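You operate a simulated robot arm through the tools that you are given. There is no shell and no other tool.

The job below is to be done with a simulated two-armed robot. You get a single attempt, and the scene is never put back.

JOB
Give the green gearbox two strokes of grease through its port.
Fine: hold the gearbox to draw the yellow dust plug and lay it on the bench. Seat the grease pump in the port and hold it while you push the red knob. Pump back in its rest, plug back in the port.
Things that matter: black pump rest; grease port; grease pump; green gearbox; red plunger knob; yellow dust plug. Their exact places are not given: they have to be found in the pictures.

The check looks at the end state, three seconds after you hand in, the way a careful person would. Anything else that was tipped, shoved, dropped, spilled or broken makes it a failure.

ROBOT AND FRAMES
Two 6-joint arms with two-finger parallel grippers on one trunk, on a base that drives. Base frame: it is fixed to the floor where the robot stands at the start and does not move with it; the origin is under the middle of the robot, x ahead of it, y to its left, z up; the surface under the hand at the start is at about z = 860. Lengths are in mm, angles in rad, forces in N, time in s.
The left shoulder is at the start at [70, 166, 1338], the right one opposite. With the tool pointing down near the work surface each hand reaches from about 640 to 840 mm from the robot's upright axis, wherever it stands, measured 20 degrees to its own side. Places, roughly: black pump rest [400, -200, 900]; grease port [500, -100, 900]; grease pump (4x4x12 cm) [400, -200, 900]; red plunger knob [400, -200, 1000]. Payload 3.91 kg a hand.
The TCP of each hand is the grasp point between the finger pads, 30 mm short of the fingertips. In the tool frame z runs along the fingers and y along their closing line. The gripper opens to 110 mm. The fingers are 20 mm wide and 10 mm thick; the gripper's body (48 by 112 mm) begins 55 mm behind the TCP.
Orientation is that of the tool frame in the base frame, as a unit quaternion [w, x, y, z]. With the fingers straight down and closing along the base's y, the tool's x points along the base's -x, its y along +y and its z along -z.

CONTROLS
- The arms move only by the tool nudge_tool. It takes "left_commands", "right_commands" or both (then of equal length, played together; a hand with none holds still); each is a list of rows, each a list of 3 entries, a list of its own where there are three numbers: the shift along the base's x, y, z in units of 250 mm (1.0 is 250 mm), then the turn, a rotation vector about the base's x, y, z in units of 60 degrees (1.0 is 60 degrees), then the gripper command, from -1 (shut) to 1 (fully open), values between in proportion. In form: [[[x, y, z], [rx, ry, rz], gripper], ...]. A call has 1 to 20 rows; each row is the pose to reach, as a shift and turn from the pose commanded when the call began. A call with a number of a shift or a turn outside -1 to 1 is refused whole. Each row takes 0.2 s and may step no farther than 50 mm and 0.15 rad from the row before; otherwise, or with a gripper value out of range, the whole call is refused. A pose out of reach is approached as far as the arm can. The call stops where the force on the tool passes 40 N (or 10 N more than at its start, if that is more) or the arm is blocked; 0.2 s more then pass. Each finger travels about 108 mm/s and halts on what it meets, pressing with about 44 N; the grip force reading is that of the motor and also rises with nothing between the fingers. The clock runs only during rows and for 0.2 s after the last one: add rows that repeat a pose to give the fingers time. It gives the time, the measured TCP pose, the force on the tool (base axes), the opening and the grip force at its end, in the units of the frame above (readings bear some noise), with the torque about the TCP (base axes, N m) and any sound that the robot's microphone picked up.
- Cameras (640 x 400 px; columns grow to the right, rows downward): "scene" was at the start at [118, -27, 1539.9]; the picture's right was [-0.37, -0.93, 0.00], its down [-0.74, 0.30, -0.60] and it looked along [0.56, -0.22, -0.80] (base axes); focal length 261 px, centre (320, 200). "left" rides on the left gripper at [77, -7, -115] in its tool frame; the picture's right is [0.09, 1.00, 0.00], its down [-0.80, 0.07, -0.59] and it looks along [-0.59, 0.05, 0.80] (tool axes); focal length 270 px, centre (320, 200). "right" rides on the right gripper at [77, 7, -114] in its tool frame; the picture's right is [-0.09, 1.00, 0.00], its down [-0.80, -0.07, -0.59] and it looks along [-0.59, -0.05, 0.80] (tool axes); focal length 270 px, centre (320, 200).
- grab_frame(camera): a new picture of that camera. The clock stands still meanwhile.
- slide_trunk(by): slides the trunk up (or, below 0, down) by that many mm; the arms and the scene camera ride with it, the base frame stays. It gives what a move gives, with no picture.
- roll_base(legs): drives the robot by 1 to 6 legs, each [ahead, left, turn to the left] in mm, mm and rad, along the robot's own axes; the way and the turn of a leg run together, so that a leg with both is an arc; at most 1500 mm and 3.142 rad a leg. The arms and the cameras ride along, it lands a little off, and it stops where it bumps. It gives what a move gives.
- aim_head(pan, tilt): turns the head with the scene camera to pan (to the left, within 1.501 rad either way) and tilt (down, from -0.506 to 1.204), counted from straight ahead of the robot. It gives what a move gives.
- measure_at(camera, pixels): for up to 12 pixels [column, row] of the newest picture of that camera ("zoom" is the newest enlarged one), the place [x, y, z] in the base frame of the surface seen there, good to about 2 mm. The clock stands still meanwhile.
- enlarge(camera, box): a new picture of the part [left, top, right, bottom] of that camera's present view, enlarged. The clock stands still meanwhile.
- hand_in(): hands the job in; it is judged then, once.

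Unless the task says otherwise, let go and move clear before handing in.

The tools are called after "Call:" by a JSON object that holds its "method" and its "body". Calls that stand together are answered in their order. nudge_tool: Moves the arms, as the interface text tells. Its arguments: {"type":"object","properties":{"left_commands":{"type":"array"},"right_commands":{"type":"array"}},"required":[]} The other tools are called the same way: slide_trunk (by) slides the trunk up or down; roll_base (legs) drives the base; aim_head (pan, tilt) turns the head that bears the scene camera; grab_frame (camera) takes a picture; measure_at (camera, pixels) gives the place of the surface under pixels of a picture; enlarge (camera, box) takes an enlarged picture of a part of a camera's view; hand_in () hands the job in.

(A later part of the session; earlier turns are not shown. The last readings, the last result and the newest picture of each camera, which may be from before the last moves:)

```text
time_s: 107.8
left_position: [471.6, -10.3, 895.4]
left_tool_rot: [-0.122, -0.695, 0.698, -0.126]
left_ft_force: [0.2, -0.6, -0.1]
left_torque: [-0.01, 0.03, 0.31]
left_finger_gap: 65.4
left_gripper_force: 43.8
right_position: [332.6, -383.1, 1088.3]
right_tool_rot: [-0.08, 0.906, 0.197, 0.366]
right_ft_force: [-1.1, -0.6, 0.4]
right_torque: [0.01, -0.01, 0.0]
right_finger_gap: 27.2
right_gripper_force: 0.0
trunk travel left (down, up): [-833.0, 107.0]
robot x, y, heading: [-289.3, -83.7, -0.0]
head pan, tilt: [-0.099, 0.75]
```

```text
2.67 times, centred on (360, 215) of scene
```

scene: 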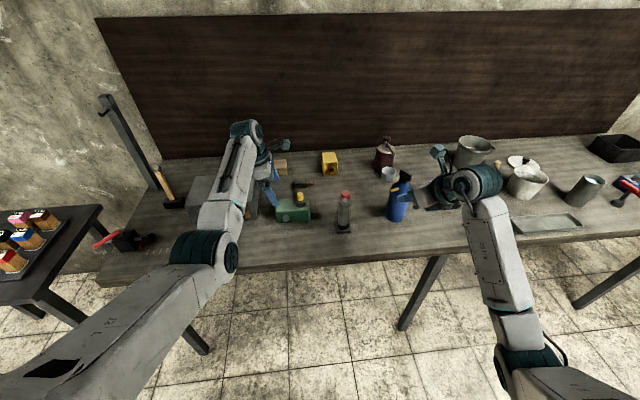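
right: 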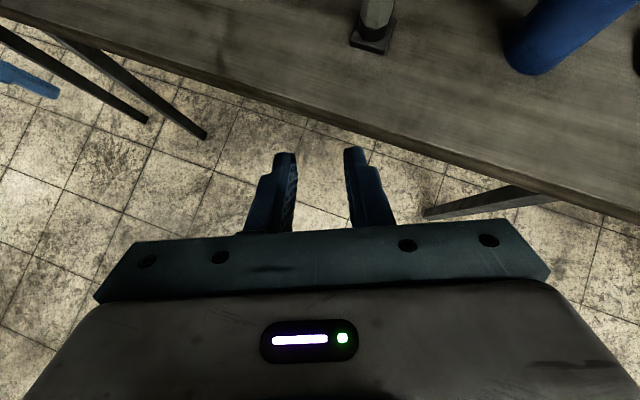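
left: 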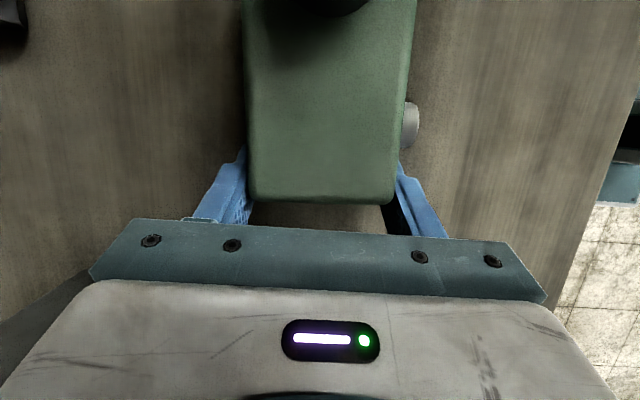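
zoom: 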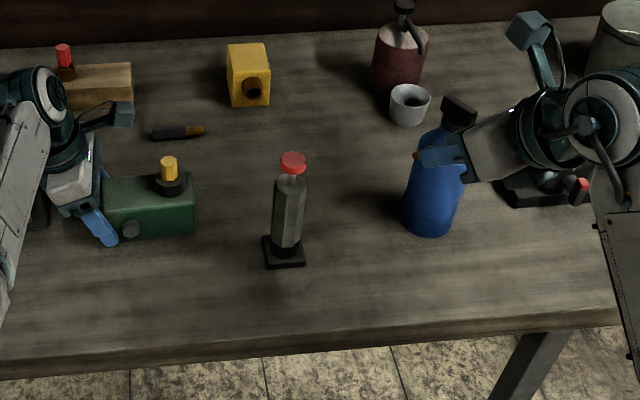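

The gearbox is gripped (65.4 mm, 44 N). I'll measure the plug, collar and pump in this zoom.

Call:
{"method": "measure_at", "body": {"camera": "zoom", "pixels": [[168, 159], [168, 170], [168, 176], [160, 183], [184, 183], [170, 192], [293, 160], [293, 170], [285, 200], [298, 200], [290, 225], [285, 262]]}}

Call:
{"method": "enlarge", "body": {"camera": "scene", "box": [280, 170, 380, 240]}}

Call:
{"method": "measure_at", "body": {"camera": "zoom", "pixels": [[126, 130], [120, 145], [134, 145], [126, 160], [95, 165], [160, 165], [127, 185], [410, 130], [410, 160], [395, 230], [420, 230], [405, 270]]}}

```text
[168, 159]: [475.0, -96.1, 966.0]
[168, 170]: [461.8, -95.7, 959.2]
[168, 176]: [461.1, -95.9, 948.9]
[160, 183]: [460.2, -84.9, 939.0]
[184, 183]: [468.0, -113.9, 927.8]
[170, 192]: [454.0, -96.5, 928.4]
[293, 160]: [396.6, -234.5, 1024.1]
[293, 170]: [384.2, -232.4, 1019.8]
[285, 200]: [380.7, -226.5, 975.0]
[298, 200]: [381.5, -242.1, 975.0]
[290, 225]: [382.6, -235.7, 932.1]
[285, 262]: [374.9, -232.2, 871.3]
```

```text
5.71 times, centred on (330, 205) of scene
```

zoom: 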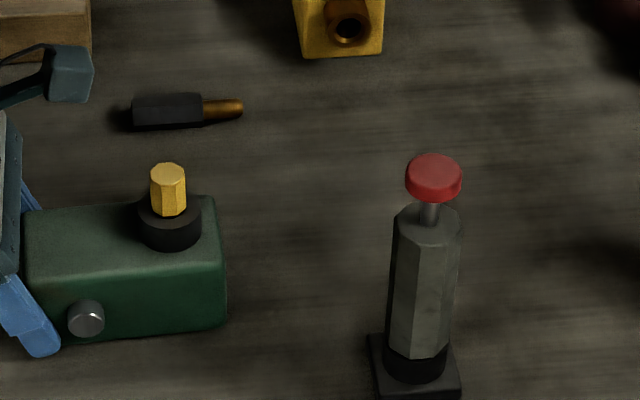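

```text
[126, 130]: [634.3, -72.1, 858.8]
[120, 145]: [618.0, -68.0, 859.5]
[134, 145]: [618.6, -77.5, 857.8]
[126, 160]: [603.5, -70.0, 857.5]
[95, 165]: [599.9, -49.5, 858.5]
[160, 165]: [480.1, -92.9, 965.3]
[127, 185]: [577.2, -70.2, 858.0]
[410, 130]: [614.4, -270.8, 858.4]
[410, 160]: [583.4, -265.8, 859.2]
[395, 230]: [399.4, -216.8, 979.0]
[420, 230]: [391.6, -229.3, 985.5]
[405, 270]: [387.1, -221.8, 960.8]
```

I'll sample the plug top and collar rim, and the pump's knob and body, in this larger view.

Call:
{"method": "measure_at", "body": {"camera": "zoom", "pixels": [[168, 166], [168, 173], [155, 169], [181, 169], [168, 200], [155, 195], [181, 195], [143, 215], [200, 215], [170, 240], [168, 180], [215, 290]]}}

Call:
{"method": "measure_at", "body": {"camera": "zoom", "pixels": [[433, 160], [433, 180], [410, 172], [457, 172], [433, 195], [430, 212], [400, 280], [425, 280], [450, 280], [415, 370], [440, 365], [395, 385]]}}

```text
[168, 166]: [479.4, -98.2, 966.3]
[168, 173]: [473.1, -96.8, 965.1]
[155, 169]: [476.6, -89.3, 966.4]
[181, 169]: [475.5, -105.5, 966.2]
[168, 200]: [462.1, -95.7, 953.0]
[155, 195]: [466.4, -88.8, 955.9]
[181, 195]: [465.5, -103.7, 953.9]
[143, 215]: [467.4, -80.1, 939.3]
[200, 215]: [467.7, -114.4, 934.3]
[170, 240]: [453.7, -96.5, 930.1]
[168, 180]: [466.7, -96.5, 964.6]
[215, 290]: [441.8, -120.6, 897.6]
```

```text
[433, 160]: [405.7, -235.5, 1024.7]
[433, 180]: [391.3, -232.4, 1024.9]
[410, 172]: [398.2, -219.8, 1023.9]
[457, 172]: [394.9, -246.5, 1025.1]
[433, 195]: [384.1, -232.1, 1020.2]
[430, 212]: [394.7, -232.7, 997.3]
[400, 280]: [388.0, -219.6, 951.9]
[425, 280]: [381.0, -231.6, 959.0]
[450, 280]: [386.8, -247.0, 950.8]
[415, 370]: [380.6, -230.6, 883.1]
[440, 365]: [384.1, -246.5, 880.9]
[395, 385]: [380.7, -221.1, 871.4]
```

The plug's centre is about (472,−96) with its top at 966; the pump's is about (396,−233). I'll bring the right hand over the pump, high, to a standoff about 100 mm behind the plug along its approach line, and look through its camera.

Call:
{"method": "nudge_tool", "body": {"right_commands": [[[0.03, 0.17, 0.085], [0, 0, 0.07], -0.1], [[0.07, 0.33, 0.145], [0, 0, 0.142], -0.1], [[0.11, 0.5, 0.165], [0, 0, 0.142], -0.1], [[0.16, 0.67, 0.145], [0, 0, 0.142], -0.1], [[0.21, 0.81, 0.065], [0, 0, 0.142], -0.1], [[0.25, 0.91, -0.055], [0, 0, 0.142], -0.1], [[0.28, 0.96, -0.19], [0, 0, 0.142], -0.1]]}}

Call:
{"method": "grab_frame", "body": {"camera": "right"}}

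Call:
{"method": "grab_frame", "body": {"camera": "scene"}}

```text
time_s: 109.3
left_position: [470.8, -10.7, 896.3]
left_tool_rot: [-0.122, -0.694, 0.698, -0.125]
left_ft_force: [-0.4, -1.4, 0.2]
left_torque: [0.59, 0.25, 0.14]
left_finger_gap: 65.5
left_gripper_force: 43.8
right_position: [410.2, -185.5, 1033.9]
right_tool_rot: [-0.122, 0.885, 0.268, 0.361]
right_ft_force: [0.0, -0.5, 0.4]
right_torque: [0.01, -0.05, -0.05]
right_finger_gap: 49.6
right_gripper_force: 0.1
right hand out of reach, approached as far as the arm can: row 5, 6, 7
trunk travel left (down, up): [-833.0, 107.0]
robot x, y, heading: [-289.5, -83.0, 0.003]
head pan, tilt: [-0.099, 0.75]
```

```text
taken
```

right: 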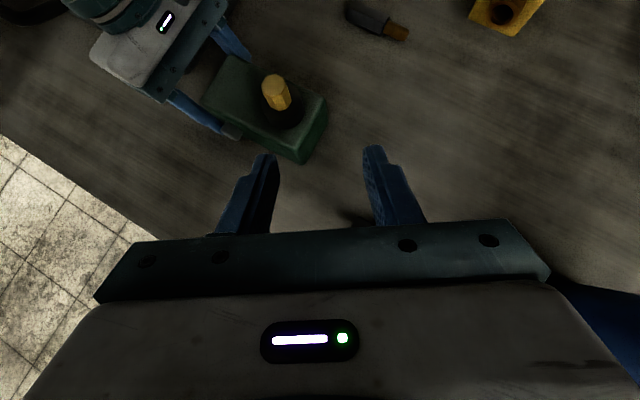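

```text
taken
```

scene: 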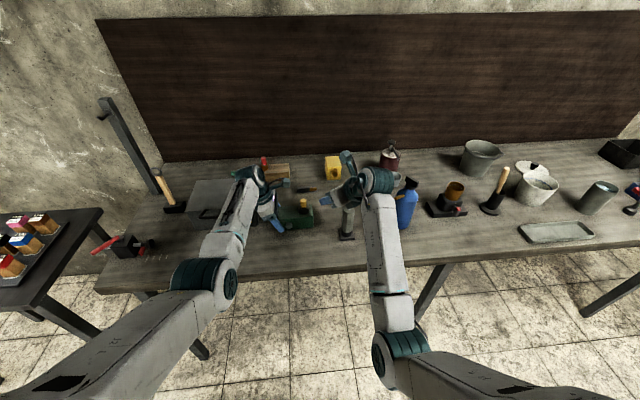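

The hand stopped at (410,−185,1034), probably because the arm is too folded this high up. The actual plug grasp is farther forward and lower, so I'll move toward it directly: x forward, slightly lower, then in.

Call:
{"method": "nudge_tool", "body": {"right_commands": [[[0.08, 0.05, 0.0], [0, 0, 0], -0.1], [[0.14, 0.12, -0.02], [0, 0, 0], -0.1], [[0.16, 0.2, -0.04], [0, 0, 0], -0.1]]}}

Call:
{"method": "grab_frame", "body": {"camera": "right"}}

```text
time_s: 110.2
left_position: [470.3, -8.3, 895.9]
left_tool_rot: [-0.122, -0.694, 0.698, -0.126]
left_ft_force: [-0.6, -1.1, -0.1]
left_torque: [0.64, 0.41, 0.05]
left_finger_gap: 65.2
left_gripper_force: 44.1
right_position: [462.0, -172.4, 1020.8]
right_tool_rot: [-0.122, 0.885, 0.268, 0.362]
right_ft_force: [-0.1, 0.1, 0.0]
right_torque: [-0.04, -0.01, 0.02]
right_finger_gap: 49.5
right_gripper_force: 0.1
right hand out of reach, approached as far as the arm can: row 1, 2, 3
trunk travel left (down, up): [-833.0, 107.0]
robot x, y, heading: [-290.6, -81.7, -0.004]
head pan, tilt: [-0.099, 0.75]
```

```text
taken
```

right: 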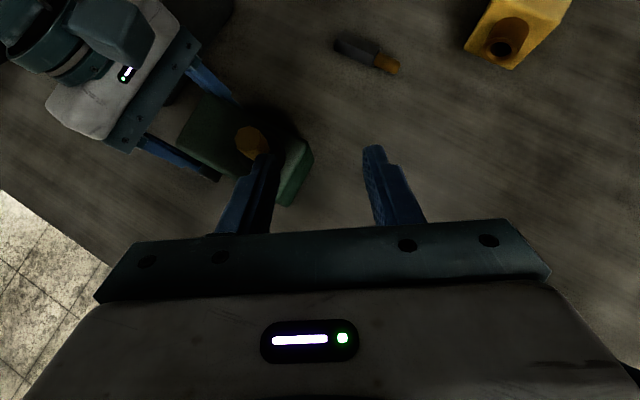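

Inward motion is blocked near y −172. Yawing the tool inward freed the same kind of stall earlier, so I'll try +17° yaw and then inward again.

Call:
{"method": "nudge_tool", "body": {"right_commands": [[[0, 0, 0.02], [0, 0, 0.14], -0.1], [[0, 0.0, 0.04], [0, 0, 0.28], -0.1], [[0, 0.08, 0.04], [0, 0, 0.28], -0.1], [[0, 0.16, 0.04], [0, 0, 0.28], -0.1]]}}

Call:
{"method": "grab_frame", "body": {"camera": "scene"}}

```text
time_s: 111.2
left_position: [470.4, -9.8, 896.3]
left_tool_rot: [-0.122, -0.694, 0.698, -0.126]
left_ft_force: [-0.5, -0.4, 0.3]
left_torque: [0.65, 0.4, 0.02]
left_finger_gap: 65.6
left_gripper_force: 43.8
right_position: [462.3, -132.5, 1030.1]
right_tool_rot: [-0.157, 0.842, 0.39, 0.339]
right_ft_force: [-0.8, -0.4, 0.4]
right_torque: [0.02, -0.04, 0.01]
right_finger_gap: 49.3
right_gripper_force: 0.2
trunk travel left (down, up): [-833.0, 107.0]
robot x, y, heading: [-291.8, -79.2, 0.004]
head pan, tilt: [-0.099, 0.75]
```

```text
taken
```

scene: 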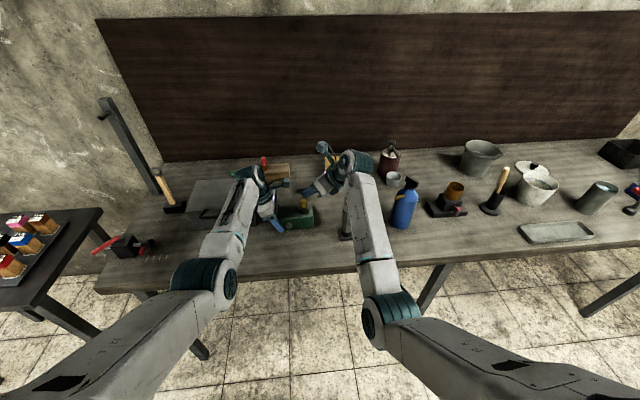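

That freed it: the hand is at (462,−132,1030) with the tool coming in diagonally. I'll look through the right camera to line up with the plug.

Call:
{"method": "grab_frame", "body": {"camera": "right"}}

Call:
{"method": "enlarge", "body": {"camera": "scene", "box": [240, 130, 440, 255]}}

```text
taken
```

right: 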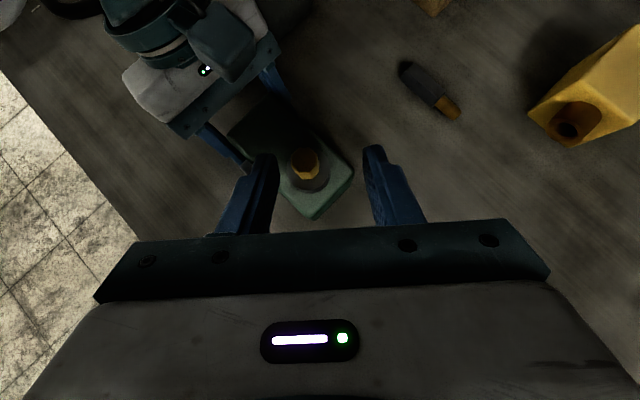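

```text
3.20 times, centred on (340, 192) of scene
```

zoom: 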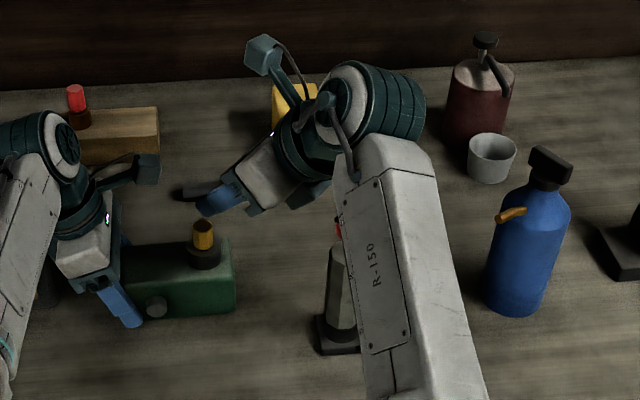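

The right forearm passes in front of the pump in this view, so I'll check its height over the knob, and the plug's place as the right camera sees it.

Call:
{"method": "measure_at", "body": {"camera": "zoom", "pixels": [[345, 190], [350, 240], [360, 300], [380, 380], [420, 240], [337, 228], [335, 270], [375, 90], [260, 190], [215, 200]]}}

Call:
{"method": "measure_at", "body": {"camera": "right", "pixels": [[305, 158], [293, 160], [317, 160], [305, 172], [305, 185], [325, 180], [345, 175], [310, 212]]}}

```text
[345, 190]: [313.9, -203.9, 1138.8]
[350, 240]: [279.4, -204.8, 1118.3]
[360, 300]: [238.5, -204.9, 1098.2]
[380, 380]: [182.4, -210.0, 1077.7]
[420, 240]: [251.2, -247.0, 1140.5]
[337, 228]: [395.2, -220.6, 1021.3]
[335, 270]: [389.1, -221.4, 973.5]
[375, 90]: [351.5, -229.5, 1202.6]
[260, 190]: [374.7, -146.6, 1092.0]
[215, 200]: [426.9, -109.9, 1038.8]
```

```text
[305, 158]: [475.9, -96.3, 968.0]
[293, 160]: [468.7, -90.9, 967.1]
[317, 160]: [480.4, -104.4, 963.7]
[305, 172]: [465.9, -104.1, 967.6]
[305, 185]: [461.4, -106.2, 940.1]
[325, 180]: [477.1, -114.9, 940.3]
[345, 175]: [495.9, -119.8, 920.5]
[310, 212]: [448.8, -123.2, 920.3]
```

The plug centre from the right camera is (472.5,−97.5), agreeing with the scene camera, and the forearm clears the pump. I'll move sideways over the plug, lower to just above grasp height, and look again.

Call:
{"method": "nudge_tool", "body": {"right_commands": [[[0.003, 0.05, 0], [0, 0, 0], -0.1], [[0.006, 0.098, 0], [0, 0, 0], -0.1], [[0.006, 0.098, -0.09], [0, 0, 0], -0.1], [[0.006, 0.098, -0.17], [0, 0, 0], -0.1], [[0.006, 0.098, -0.17], [0, 0, 0], -0.1]]}}

Call:
{"method": "enlarge", "body": {"camera": "right", "box": [200, 100, 440, 250]}}

Call:
{"method": "enlarge", "body": {"camera": "scene", "box": [240, 130, 440, 255]}}

```text
time_s: 112.3
left_position: [471.5, -9.4, 895.9]
left_tool_rot: [-0.122, -0.695, 0.698, -0.126]
left_ft_force: [0.3, -0.7, -0.3]
left_torque: [0.65, 0.39, 0.07]
left_finger_gap: 65.0
left_gripper_force: 44.6
right_position: [462.8, -108.5, 987.4]
right_tool_rot: [-0.158, 0.841, 0.391, 0.34]
right_ft_force: [0.9, 0.3, 0.5]
right_torque: [0.01, -0.01, -0.01]
right_finger_gap: 49.4
right_gripper_force: 0.1
trunk travel left (down, up): [-833.0, 107.0]
robot x, y, heading: [-291.6, -82.0, -0.003]
head pan, tilt: [-0.099, 0.75]
```

```text
2.67 times, centred on (320, 175) of right
```

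zoom: 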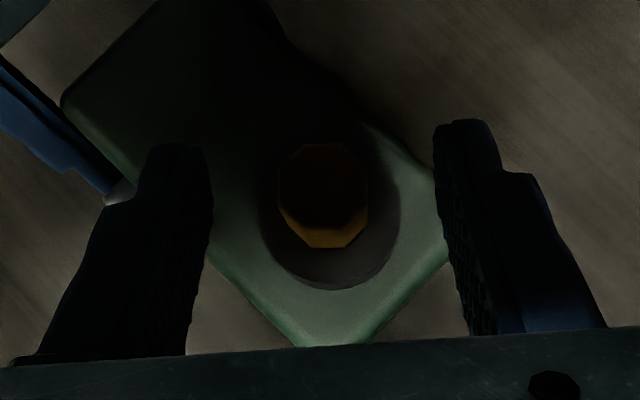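

```text
3.20 times, centred on (340, 192) of scene
```

zoom: 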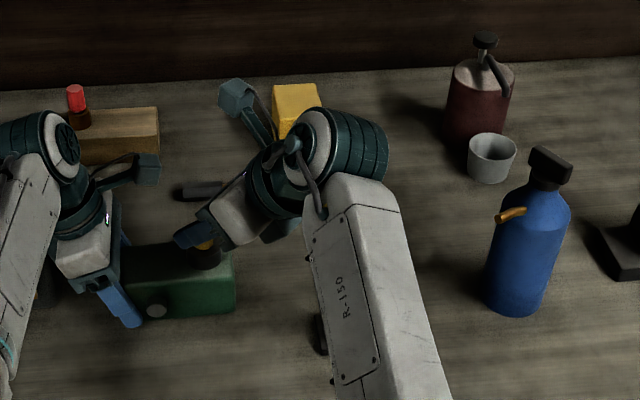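

The plug is centred between the right fingers (column 322 against a finger midpoint of 325). I'll lower 15 mm and close on it.

Call:
{"method": "nudge_tool", "body": {"right_commands": [[[0, 0, -0.03], [0, 0, 0], -0.1], [[0, 0, -0.06], [0, 0, 0], -0.1], [[0, 0, -0.06], [0, 0, 0], -0.5], [[0, 0, -0.06], [0, 0, 0], -0.7], [[0, 0, -0.06], [0, 0, 0], -0.9], [[0, 0, -0.06], [0, 0, 0], -0.9]]}}

Call:
{"method": "enlarge", "body": {"camera": "right", "box": [200, 100, 440, 250]}}

```text
time_s: 113.8
left_position: [471.5, -11.1, 895.4]
left_tool_rot: [-0.122, -0.695, 0.697, -0.127]
left_ft_force: [-0.2, -1.7, 0.3]
left_torque: [0.21, 0.36, 0.16]
left_finger_gap: 65.1
left_gripper_force: 43.9
right_position: [462.8, -109.3, 971.7]
right_tool_rot: [-0.157, 0.841, 0.39, 0.34]
right_ft_force: [0.9, -0.2, -0.1]
right_torque: [-0.05, 0.04, -0.05]
right_finger_gap: 18.7
right_gripper_force: 44.2
trunk travel left (down, up): [-833.0, 107.0]
robot x, y, heading: [-291.8, -77.1, -0.0]
head pan, tilt: [-0.099, 0.75]
```

```text
2.67 times, centred on (320, 175) of right
```

zoom: 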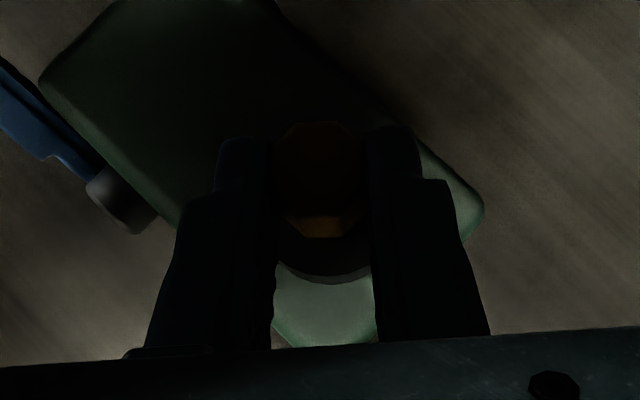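

The plug is gripped (18.7 mm, 44 N). I'll draw it straight up slowly.

Call:
{"method": "nudge_tool", "body": {"right_commands": [[[0, 0, 0.02], [0, 0, 0], -0.9], [[0, 0, 0.04], [0, 0, 0], -0.9], [[0, 0, 0.06], [0, 0, 0], -0.9], [[0, 0, 0.08], [0, 0, 0], -0.9]]}}

Call:
{"method": "enlarge", "body": {"camera": "right", "box": [200, 100, 440, 250]}}

Call:
{"method": "enlarge", "body": {"camera": "scene", "box": [240, 130, 440, 255]}}

```text
time_s: 114.8
left_position: [471.5, -10.3, 895.8]
left_tool_rot: [-0.122, -0.694, 0.698, -0.125]
left_ft_force: [0.7, -0.6, 0.2]
left_torque: [-0.04, 0.36, 0.3]
left_finger_gap: 65.3
left_gripper_force: 44.2
right_position: [462.8, -109.3, 993.5]
right_tool_rot: [-0.157, 0.841, 0.39, 0.34]
right_ft_force: [0.0, 0.2, -1.4]
right_torque: [0.03, 0.0, 0.03]
right_finger_gap: 18.8
right_gripper_force: 44.4
trunk travel left (down, up): [-833.0, 107.0]
robot x, y, heading: [-292.6, -82.8, 0.001]
head pan, tilt: [-0.099, 0.75]
```

```text
2.67 times, centred on (320, 175) of right
```

zoom: 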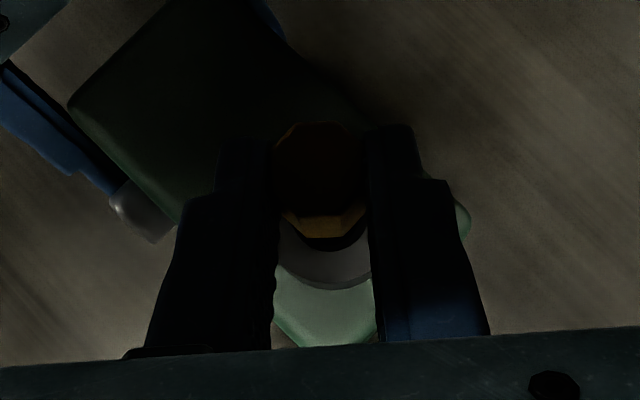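

```text
3.20 times, centred on (340, 192) of scene
```

zoom: 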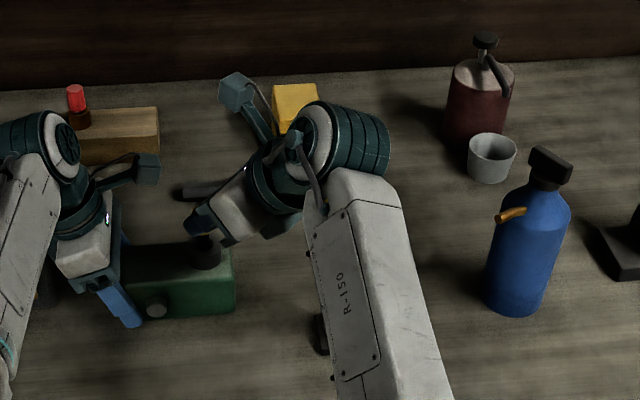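

The plug came up easily with the hand. I'll lift another 40 mm and look at its full shape.

Call:
{"method": "nudge_tool", "body": {"right_commands": [[[0, 0, 0.06], [0, 0, 0], -0.9], [[0, 0, 0.12], [0, 0, 0], -0.9], [[0, 0, 0.16], [0, 0, 0], -0.9]]}}

Call:
{"method": "enlarge", "body": {"camera": "scene", "box": [270, 150, 370, 220]}}

Call:
{"method": "grab_frame", "body": {"camera": "left"}}

Call:
{"method": "enlarge", "body": {"camera": "right", "box": [200, 100, 440, 250]}}

```text
time_s: 115.5
left_position: [471.0, -9.9, 895.4]
left_tool_rot: [-0.122, -0.694, 0.698, -0.126]
left_ft_force: [-0.1, -1.9, 1.3]
left_torque: [-0.05, 0.37, 0.33]
left_finger_gap: 65.4
left_gripper_force: 44.1
right_position: [464.1, -109.8, 1033.1]
right_tool_rot: [-0.158, 0.841, 0.39, 0.34]
right_ft_force: [0.4, 0.4, -0.3]
right_torque: [0.02, -0.02, -0.04]
right_finger_gap: 18.5
right_gripper_force: 44.0
trunk travel left (down, up): [-833.0, 107.0]
robot x, y, heading: [-289.9, -82.1, -0.001]
head pan, tilt: [-0.099, 0.75]
```

```text
5.71 times, centred on (320, 185) of scene
```

zoom: 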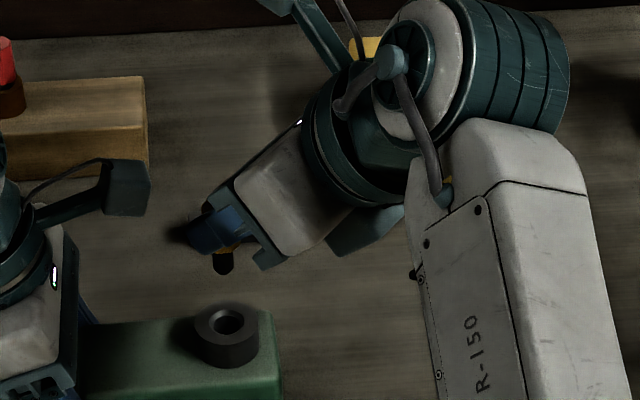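

```text
taken
```

left: 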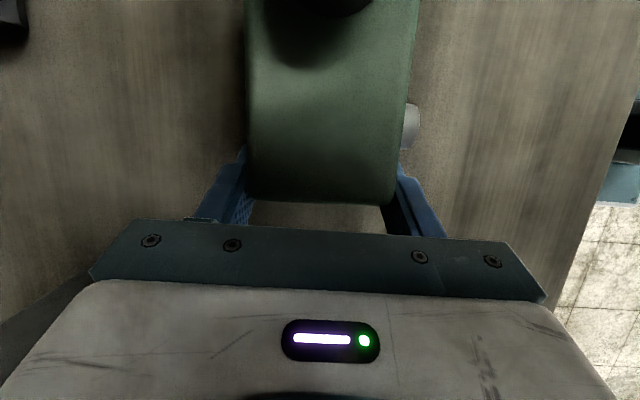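

```text
2.67 times, centred on (320, 175) of right
```

zoom: 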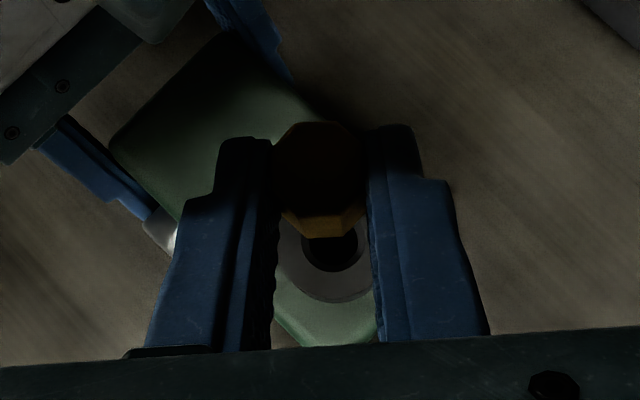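

The plug is out and the port's hole shows at (226,322) in the zoom. I'll measure the port ring and the plug's stem; the scene zoom needs re-taking first.

Call:
{"method": "enlarge", "body": {"camera": "scene", "box": [270, 150, 370, 220]}}

Call:
{"method": "measure_at", "body": {"camera": "zoom", "pixels": [[200, 323], [206, 323], [246, 323], [254, 323], [226, 311], [228, 338], [226, 323], [228, 360], [222, 250], [222, 262], [222, 271], [215, 262]]}}

Call:
{"method": "measure_at", "body": {"camera": "right", "pixels": [[320, 175]]}}

```text
5.71 times, centred on (320, 185) of scene
```

zoom: 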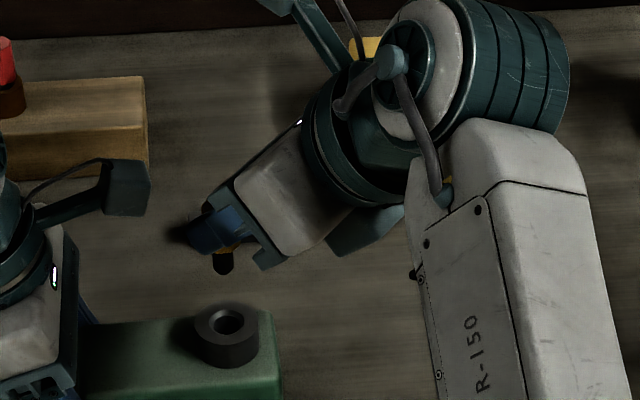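

```text
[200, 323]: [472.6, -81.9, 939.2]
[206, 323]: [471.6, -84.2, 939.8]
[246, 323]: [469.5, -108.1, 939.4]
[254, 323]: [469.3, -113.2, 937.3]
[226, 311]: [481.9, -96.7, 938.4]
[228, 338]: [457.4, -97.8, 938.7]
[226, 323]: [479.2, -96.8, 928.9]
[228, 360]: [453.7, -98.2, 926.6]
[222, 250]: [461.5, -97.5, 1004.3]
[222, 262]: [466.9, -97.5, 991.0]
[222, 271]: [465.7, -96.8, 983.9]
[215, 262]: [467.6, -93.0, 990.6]
```

```text
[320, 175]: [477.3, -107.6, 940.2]
```

The port centre is (471,−97.4), top z 939, with a hole about 14 mm wide; the plug's stem goes about 18 mm below its head, so its foot hangs about 50 mm below the TCP. I'll set the plug standing on clear bench at about (335,−310). First I'll lift well above pump height and swing over.

Call:
{"method": "nudge_tool", "body": {"right_commands": [[[0, 0, 0.12], [0, 0, 0], -0.9], [[-0.03, -0.06, 0.24], [0, 0, 0], -0.9], [[-0.1, -0.2, 0.27], [0, 0, 0], -0.9], [[-0.18, -0.34, 0.27], [0, 0, 0], -0.9], [[-0.27, -0.48, 0.27], [0, 0, 0], -0.9], [[-0.36, -0.6, 0.27], [0, 0, 0], -0.9], [[-0.45, -0.72, 0.27], [0, 0, 0], -0.9], [[-0.55, -0.84, 0.27], [0, 0, 0], -0.9]]}}

Call:
{"method": "grab_frame", "body": {"camera": "scene"}}

Call:
{"method": "grab_frame", "body": {"camera": "right"}}

```text
time_s: 117.3
left_position: [469.7, -11.0, 897.2]
left_tool_rot: [-0.122, -0.695, 0.698, -0.126]
left_ft_force: [0.7, 1.7, -0.2]
left_torque: [-0.62, 0.28, 0.21]
left_finger_gap: 65.0
left_gripper_force: 44.0
right_position: [327.4, -321.0, 1100.8]
right_tool_rot: [-0.159, 0.841, 0.391, 0.339]
right_ft_force: [0.3, -0.4, -0.1]
right_torque: [-0.03, 0.02, 0.03]
right_finger_gap: 18.5
right_gripper_force: 43.9
trunk travel left (down, up): [-833.0, 107.0]
robot x, y, heading: [-289.0, -80.8, -0.002]
head pan, tilt: [-0.099, 0.75]
```

```text
taken
```

scene: 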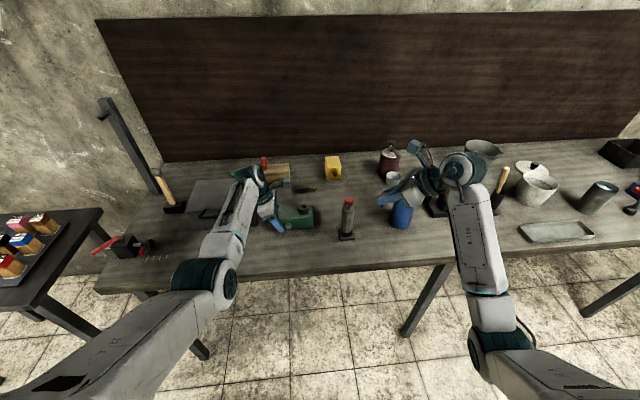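

```text
taken
```

right: 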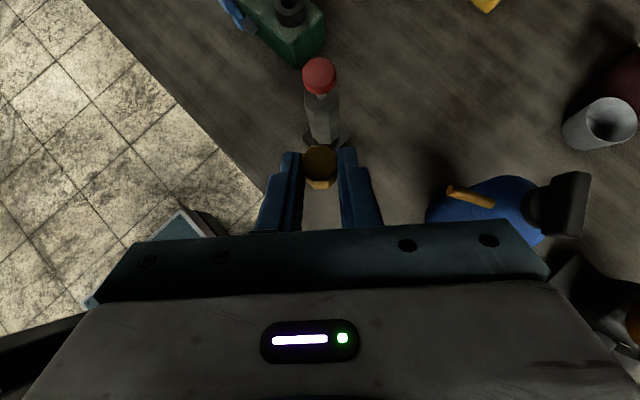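

It's at (327,−321,1101) with clear bench below, about 90 mm from the pump. I'll lower to about 15 mm above contact.

Call:
{"method": "nudge_tool", "body": {"right_commands": [[[0, 0, -0.17], [0, 0, 0], -0.9], [[0, 0, -0.34], [0, 0, 0], -0.9], [[0, 0, -0.51], [0, 0, 0], -0.9], [[0, 0, -0.65], [0, 0, 0], -0.9], [[0, 0, -0.71], [0, 0, 0], -0.9], [[0, 0, -0.71], [0, 0, 0], -0.9]]}}

Call:
{"method": "enlarge", "body": {"camera": "scene", "box": [320, 170, 460, 270]}}

```text
time_s: 118.8
left_position: [470.8, -10.9, 896.2]
left_tool_rot: [-0.123, -0.695, 0.698, -0.126]
left_ft_force: [0.2, -0.9, 1.0]
left_torque: [0.04, 0.38, 0.26]
left_finger_gap: 65.2
left_gripper_force: 43.6
right_position: [326.1, -319.3, 923.4]
right_tool_rot: [-0.158, 0.841, 0.391, 0.34]
right_ft_force: [-0.4, 0.7, 0.1]
right_torque: [0.02, -0.03, -0.03]
right_finger_gap: 18.5
right_gripper_force: 44.5
trunk travel left (down, up): [-833.0, 107.0]
robot x, y, heading: [-291.8, -81.1, -0.002]
head pan, tilt: [-0.099, 0.75]
```

```text
4.00 times, centred on (390, 220) of scene
```

zoom: 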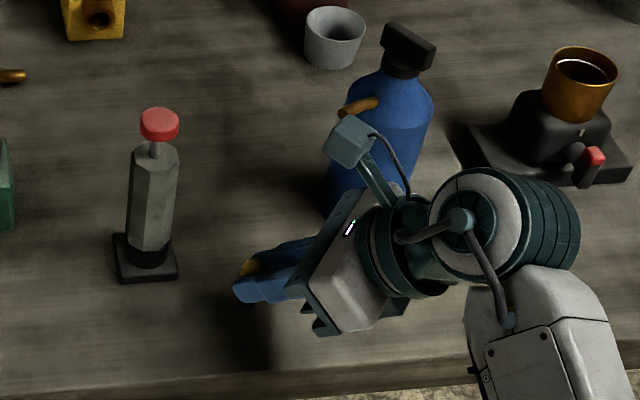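

Now I'll lower in fine steps, feeling for the bench.

Call:
{"method": "nudge_tool", "body": {"right_commands": [[[0, 0, -0.02], [0, 0, 0], -0.9], [[0, 0, -0.035], [0, 0, 0], -0.9], [[0, 0, -0.045], [0, 0, 0], -0.9], [[0, 0, -0.045], [0, 0, 0], -0.9]]}}

Call:
{"method": "enlarge", "body": {"camera": "scene", "box": [350, 210, 430, 260]}}

```text
time_s: 119.8
left_position: [471.0, -10.5, 896.6]
left_tool_rot: [-0.122, -0.694, 0.698, -0.125]
left_ft_force: [0.3, 0.4, 0.7]
left_torque: [0.18, 0.37, 0.22]
left_finger_gap: 65.2
left_gripper_force: 43.5
right_position: [326.7, -318.5, 911.9]
right_tool_rot: [-0.157, 0.841, 0.39, 0.34]
right_ft_force: [1.1, 0.0, 0.3]
right_torque: [0.01, 0.03, -0.02]
right_finger_gap: 18.8
right_gripper_force: 43.6
trunk travel left (down, up): [-833.0, 107.0]
robot x, y, heading: [-287.0, -79.9, -0.007]
head pan, tilt: [-0.099, 0.75]
```

```text
8.00 times, centred on (390, 235) of scene
```

zoom: 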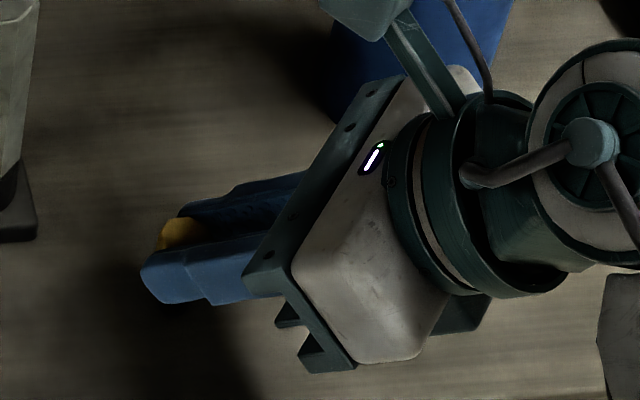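

No contact yet at z 912. I'll continue down in 1.5 mm steps.

Call:
{"method": "nudge_tool", "body": {"right_commands": [[[0, 0, -0.006], [0, 0, 0], -0.9], [[0, 0, -0.012], [0, 0, 0], -0.9], [[0, 0, -0.012], [0, 0, 0], -0.9]]}}

Call:
{"method": "nudge_tool", "body": {"right_commands": [[[0, 0, -0.006], [0, 0, 0], -0.9], [[0, 0, -0.006], [0, 0, 0], -0.9]]}}

Call:
{"method": "nudge_tool", "body": {"right_commands": [[[0, 0, -0.006], [0, 0, 0], -0.9], [[0, 0, -0.006], [0, 0, 0], -0.9]]}}

```text
time_s: 120.5
left_position: [469.0, -9.5, 896.2]
left_tool_rot: [-0.122, -0.694, 0.698, -0.126]
left_ft_force: [0.9, -1.1, -0.5]
left_torque: [0.33, 0.07, 0.18]
left_finger_gap: 65.4
left_gripper_force: 44.2
right_position: [326.9, -320.1, 912.7]
right_tool_rot: [-0.157, 0.84, 0.391, 0.342]
right_ft_force: [1.8, -4.0, 19.0]
right_torque: [0.12, -0.24, -0.03]
right_finger_gap: 18.5
right_gripper_force: 44.3
trunk travel left (down, up): [-833.0, 107.0]
robot x, y, heading: [-291.4, -81.5, 0.0]
head pan, tilt: [-0.099, 0.75]
```

```text
time_s: 121.2
left_position: [467.8, -9.3, 897.0]
left_tool_rot: [-0.122, -0.694, 0.698, -0.127]
left_ft_force: [-0.4, -0.1, 0.7]
left_torque: [0.64, 0.01, 0.01]
left_finger_gap: 65.0
left_gripper_force: 44.2
right_position: [325.5, -318.2, 912.1]
right_tool_rot: [-0.155, 0.84, 0.39, 0.343]
right_ft_force: [5.4, -4.5, 35.4]
right_torque: [0.22, -0.6, -0.09]
right_finger_gap: 18.6
right_gripper_force: 43.7
trunk travel left (down, up): [-833.0, 107.0]
robot x, y, heading: [-291.1, -74.8, 0.002]
head pan, tilt: [-0.099, 0.75]
```

```text
time_s: 121.8
left_position: [469.0, -9.8, 896.2]
left_tool_rot: [-0.121, -0.695, 0.698, -0.126]
left_ft_force: [0.3, -0.5, -0.7]
left_torque: [0.64, 0.02, 0.0]
left_finger_gap: 65.1
left_gripper_force: 44.1
right_position: [326.5, -317.1, 909.4]
right_tool_rot: [-0.156, 0.84, 0.391, 0.343]
right_ft_force: [6.0, -4.7, 36.5]
right_torque: [0.2, -0.67, -0.09]
right_finger_gap: 18.8
right_gripper_force: 43.9
trunk travel left (down, up): [-833.0, 107.0]
robot x, y, heading: [-294.0, -84.0, -0.004]
head pan, tilt: [-0.099, 0.75]
```

Contact (36 N up). I'll ease up to leave only a light touch before releasing.

Call:
{"method": "nudge_tool", "body": {"right_commands": [[[0, 0, 0.006], [0, 0, 0], -0.9], [[0, 0, 0.01], [0, 0, 0], -0.9], [[0, 0, 0.01], [0, 0, 0], -0.9]]}}

```text
time_s: 122.5
left_position: [470.4, -8.5, 897.3]
left_tool_rot: [-0.121, -0.694, 0.698, -0.127]
left_ft_force: [-0.4, -0.3, 0.3]
left_torque: [0.65, 0.0, 0.02]
left_finger_gap: 65.2
left_gripper_force: 43.9
right_position: [325.7, -317.5, 908.9]
right_tool_rot: [-0.157, 0.841, 0.391, 0.34]
right_ft_force: [6.5, -1.2, 26.5]
right_torque: [0.21, -0.56, -0.12]
right_finger_gap: 18.8
right_gripper_force: 44.2
trunk travel left (down, up): [-833.0, 107.0]
robot x, y, heading: [-289.3, -83.3, -0.002]
head pan, tilt: [-0.099, 0.75]
```

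Call:
{"method": "nudge_tool", "body": {"right_commands": [[[0, 0, 0.004], [0, 0, 0], -0.9], [[0, 0, 0.006], [0, 0, 0], -0.9], [[0, 0, 0.006], [0, 0, 0], -0.9]]}}

```text
time_s: 123.3
left_position: [471.5, -8.7, 896.1]
left_tool_rot: [-0.123, -0.694, 0.698, -0.126]
left_ft_force: [-0.2, 1.1, 0.0]
left_torque: [0.19, 0.1, -0.09]
left_finger_gap: 64.8
left_gripper_force: 43.7
right_position: [323.8, -317.7, 910.0]
right_tool_rot: [-0.157, 0.842, 0.391, 0.337]
right_ft_force: [3.9, 1.8, 12.5]
right_torque: [0.24, -0.31, -0.02]
right_finger_gap: 18.6
right_gripper_force: 43.8
trunk travel left (down, up): [-833.0, 107.0]
robot x, y, heading: [-290.3, -79.2, 0.002]
head pan, tilt: [-0.099, 0.75]
```

The force has dropped to 12.5 N. One more millimetre.

Call:
{"method": "nudge_tool", "body": {"right_commands": [[[0, 0, 0.004], [0, 0, 0], -0.9], [[0, 0, 0.004], [0, 0, 0], -0.9]]}}

Call:
{"method": "enlarge", "body": {"camera": "right", "box": [240, 100, 400, 200]}}

```text
time_s: 124.0
left_position: [470.8, -10.3, 896.3]
left_tool_rot: [-0.122, -0.694, 0.698, -0.126]
left_ft_force: [-2.4, 2.9, 0.3]
left_torque: [-0.3, 0.34, -0.27]
left_finger_gap: 64.8
left_gripper_force: 44.2
right_position: [324.4, -319.0, 908.9]
right_tool_rot: [-0.157, 0.842, 0.391, 0.337]
right_ft_force: [-1.1, -0.3, 0.3]
right_torque: [0.0, 0.01, 0.01]
right_finger_gap: 18.5
right_gripper_force: 43.8
trunk travel left (down, up): [-833.0, 107.0]
robot x, y, heading: [-289.6, -81.8, -0.001]
head pan, tilt: [-0.099, 0.75]
```

```text
4.00 times, centred on (320, 150) of right
```

zoom: 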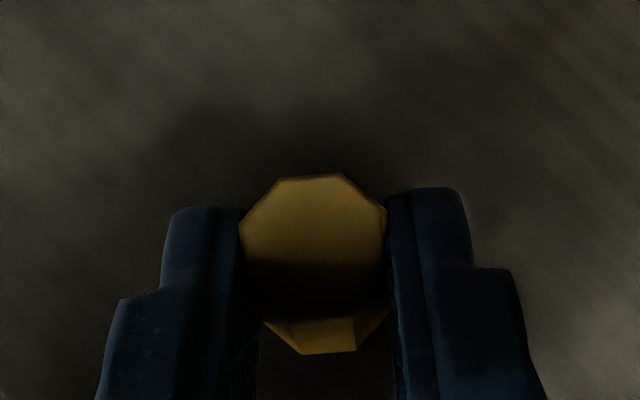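

The touch is now light (0.3 N). I'll open very gradually so the plug stays standing.

Call:
{"method": "nudge_tool", "body": {"right_commands": [[[0, 0, -0.001], [0, 0, 0], -0.67], [[0, 0, -0.001], [0, 0, 0], -0.66], [[0, 0, -0.001], [0, 0, 0], -0.65], [[0, 0, -0.001], [0, 0, 0], -0.64], [[0, 0, -0.001], [0, 0, 0], -0.62], [[0, 0, -0.001], [0, 0, 0], -0.58], [[0, 0, -0.001], [0, 0, 0], -0.52], [[0, 0, -0.001], [0, 0, 0], -0.45]]}}

Call:
{"method": "enlarge", "body": {"camera": "right", "box": [240, 100, 400, 200]}}

Call:
{"method": "enlarge", "body": {"camera": "scene", "box": [350, 210, 430, 260]}}

```text
time_s: 125.8
left_position: [471.7, -9.3, 895.7]
left_tool_rot: [-0.122, -0.695, 0.698, -0.127]
left_ft_force: [3.0, 2.5, 2.1]
left_torque: [-0.09, 0.3, 0.28]
left_finger_gap: 64.9
left_gripper_force: 44.0
right_position: [325.2, -318.2, 911.2]
right_tool_rot: [-0.158, 0.841, 0.391, 0.339]
right_ft_force: [0.1, -0.4, -1.0]
right_torque: [0.0, 0.03, 0.0]
right_finger_gap: 30.1
right_gripper_force: 0.0
trunk travel left (down, up): [-833.0, 107.0]
robot x, y, heading: [-291.1, -80.6, 0.002]
head pan, tilt: [-0.099, 0.75]
```

```text
4.00 times, centred on (320, 150) of right
```

zoom: 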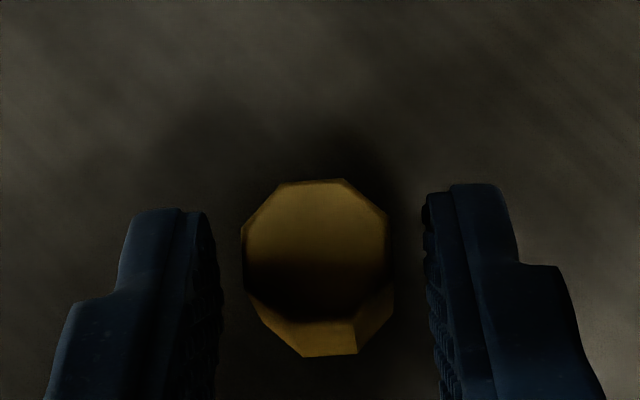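

```text
8.00 times, centred on (390, 235) of scene
```

zoom: 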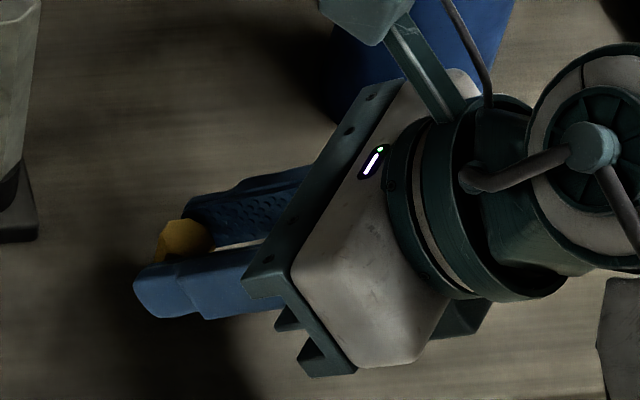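

The plug stands by itself, clear of both fingers. I'll open a little more and rise straight up.

Call:
{"method": "nudge_tool", "body": {"right_commands": [[[0, 0, 0], [0, 0, 0], -0.3], [[0, 0, 0.04], [0, 0, 0], -0.3], [[0, 0, 0.15], [0, 0, 0], -0.3], [[0, 0, 0.3], [0, 0, 0], -0.3], [[0, 0, 0.46], [0, 0, 0], -0.3]]}}

Call:
{"method": "grab_frame", "body": {"camera": "right"}}

Call:
{"method": "enlarge", "body": {"camera": "scene", "box": [320, 170, 460, 270]}}

```text
time_s: 127.0
left_position: [470.8, -9.0, 897.0]
left_tool_rot: [-0.122, -0.694, 0.698, -0.126]
left_ft_force: [5.1, 4.0, 4.2]
left_torque: [0.05, 0.3, 0.12]
left_finger_gap: 65.1
left_gripper_force: 43.8
right_position: [327.4, -317.5, 1023.6]
right_tool_rot: [-0.157, 0.841, 0.39, 0.339]
right_ft_force: [-0.5, 0.1, 0.2]
right_torque: [0.0, 0.0, 0.0]
right_finger_gap: 38.7
right_gripper_force: 0.1
trunk travel left (down, up): [-833.0, 107.0]
robot x, y, heading: [-288.6, -80.6, 0.0]
head pan, tilt: [-0.099, 0.75]
```

```text
taken
```

right: 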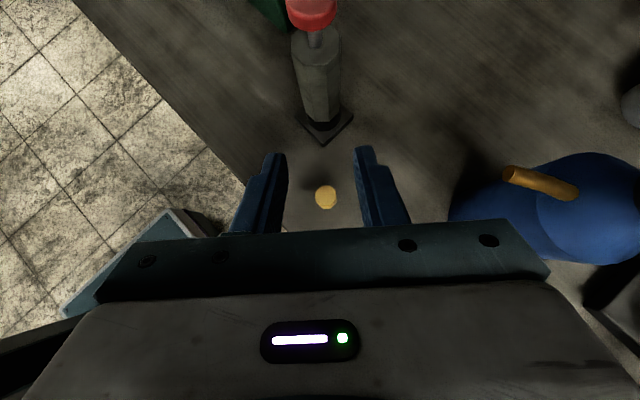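

```text
4.00 times, centred on (390, 220) of scene
```

zoom: 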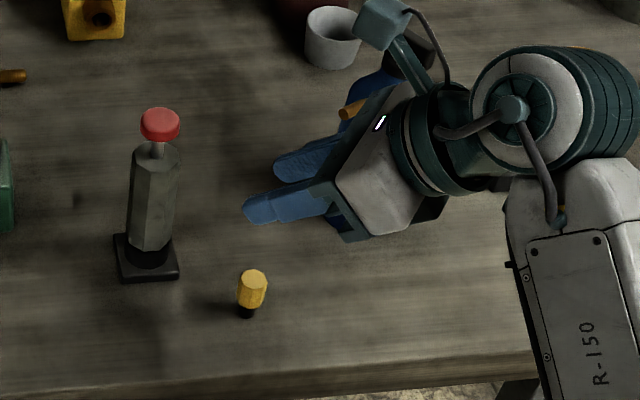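

The plug is standing on the bench near (336,−309). Next is the pump, so I'll study its shape and position through both cameras.

Call:
{"method": "measure_at", "body": {"camera": "zoom", "pixels": [[250, 273], [248, 312], [160, 115], [160, 140], [158, 158], [130, 190], [155, 200], [175, 200], [150, 240], [150, 258], [118, 238], [178, 262]]}}

Call:
{"method": "enlarge", "body": {"camera": "right", "box": [260, 0, 390, 150]}}

Call:
{"method": "measure_at", "body": {"camera": "zoom", "pixels": [[250, 20], [250, 100], [250, 160], [195, 190], [230, 280], [300, 280], [265, 330], [200, 280], [335, 280], [270, 370], [190, 340], [365, 340]]}}

```text
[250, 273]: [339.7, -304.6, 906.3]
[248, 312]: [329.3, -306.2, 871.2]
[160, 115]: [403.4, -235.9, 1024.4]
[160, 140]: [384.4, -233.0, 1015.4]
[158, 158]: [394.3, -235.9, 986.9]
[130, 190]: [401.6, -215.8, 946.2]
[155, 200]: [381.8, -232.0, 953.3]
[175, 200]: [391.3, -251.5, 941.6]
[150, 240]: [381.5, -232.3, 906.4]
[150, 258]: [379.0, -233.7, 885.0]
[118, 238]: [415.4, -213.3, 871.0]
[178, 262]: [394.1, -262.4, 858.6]
```

```text
2.67 times, centred on (325, 75) of right
```

zoom: 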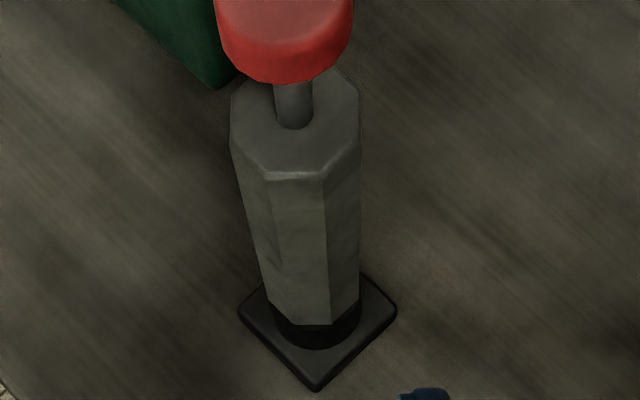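

```text
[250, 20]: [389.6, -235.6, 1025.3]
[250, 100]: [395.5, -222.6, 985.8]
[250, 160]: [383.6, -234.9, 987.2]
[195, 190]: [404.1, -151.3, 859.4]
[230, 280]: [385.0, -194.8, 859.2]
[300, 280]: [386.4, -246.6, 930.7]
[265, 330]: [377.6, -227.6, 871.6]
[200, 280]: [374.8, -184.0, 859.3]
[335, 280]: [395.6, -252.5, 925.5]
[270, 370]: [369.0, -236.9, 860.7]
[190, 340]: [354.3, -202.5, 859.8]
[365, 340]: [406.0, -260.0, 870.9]
```

The pump is octagonal (about 36 mm across flats, body z 906–987, knob top 1025) and centred near (398,−233.5); my finger line matches a pair of its flats. I'll open to ~70 mm and move to a standoff along the approach line.

Call:
{"method": "nudge_tool", "body": {"right_commands": [[[0, 0, 0], [0, 0, 0], 0.27], [[0.06, 0.08, -0.02], [0, 0, 0], 0.27], [[0.13, 0.158, -0.058], [0, 0, 0], 0.27], [[0.13, 0.158, -0.058], [0, 0, 0], 0.27]]}}

Call:
{"method": "grab_frame", "body": {"camera": "right"}}

Call:
{"method": "enlarge", "body": {"camera": "scene", "box": [300, 150, 440, 250]}}

```text
time_s: 128.0
left_position: [470.7, -11.4, 896.0]
left_tool_rot: [-0.123, -0.693, 0.699, -0.126]
left_ft_force: [0.8, 0.6, 3.8]
left_torque: [0.15, 0.46, -0.26]
left_finger_gap: 65.1
left_gripper_force: 44.2
right_position: [359.0, -279.0, 1011.3]
right_tool_rot: [-0.158, 0.841, 0.39, 0.34]
right_ft_force: [-0.4, 0.1, 0.0]
right_torque: [0.02, 0.0, 0.03]
right_finger_gap: 70.2
right_gripper_force: 0.1
trunk travel left (down, up): [-833.0, 107.0]
robot x, y, heading: [-287.7, -76.9, -0.004]
head pan, tilt: [-0.099, 0.75]
```

```text
taken
```

right: 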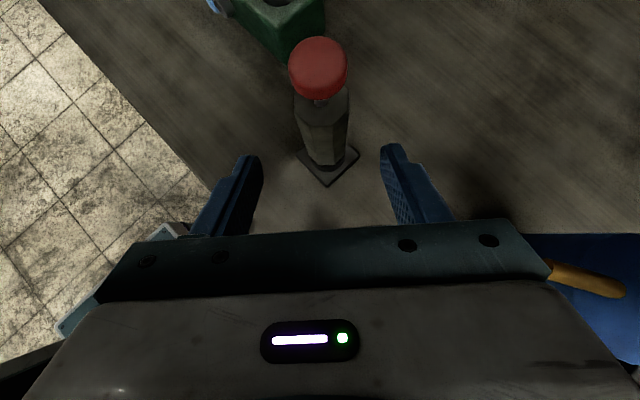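

```text
4.00 times, centred on (370, 200) of scene
```

zoom: 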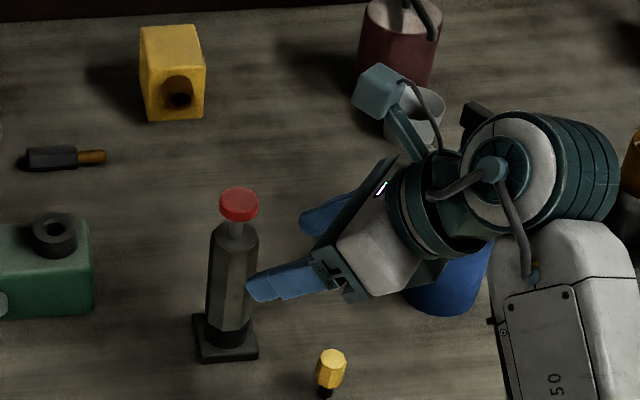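

The pump is centred between the fingers. I'll advance along the approach line to grasp depth.

Call:
{"method": "nudge_tool", "body": {"right_commands": [[[0.05, 0.058, -0.08], [0, 0, 0], 0.27], [[0.1, 0.116, -0.16], [0, 0, 0], 0.27], [[0.147, 0.172, -0.237], [0, 0, 0], 0.27], [[0.147, 0.172, -0.237], [0, 0, 0], 0.27]]}}

Call:
{"method": "grab_frame", "body": {"camera": "right"}}

Call:
{"method": "enlarge", "body": {"camera": "scene", "box": [300, 150, 440, 250]}}

```text
time_s: 128.9
left_position: [469.6, -9.7, 896.8]
left_tool_rot: [-0.122, -0.694, 0.698, -0.127]
left_ft_force: [-3.2, -0.6, 1.4]
left_torque: [-0.12, 0.5, -0.11]
left_finger_gap: 64.9
left_gripper_force: 44.3
right_position: [394.0, -237.6, 950.5]
right_tool_rot: [-0.158, 0.841, 0.391, 0.339]
right_ft_force: [0.2, -0.7, -0.2]
right_torque: [0.0, -0.01, 0.01]
right_finger_gap: 70.0
right_gripper_force: 0.0
trunk travel left (down, up): [-833.0, 107.0]
robot x, y, heading: [-290.2, -82.9, 0.0]
head pan, tilt: [-0.099, 0.75]
```

```text
taken
```

right: 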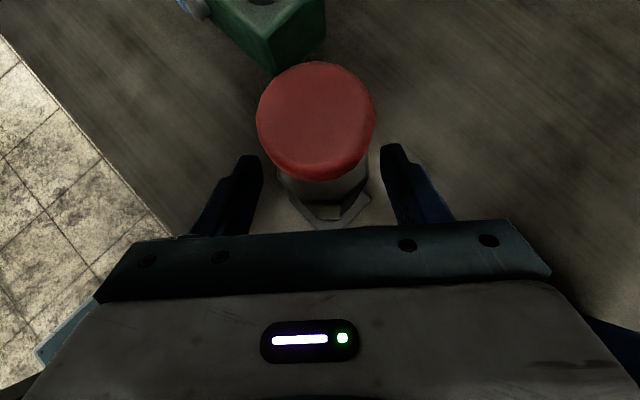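

```text
4.00 times, centred on (370, 200) of scene
```

zoom: 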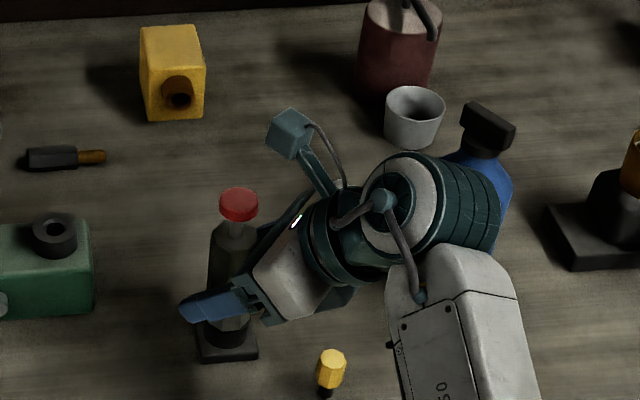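

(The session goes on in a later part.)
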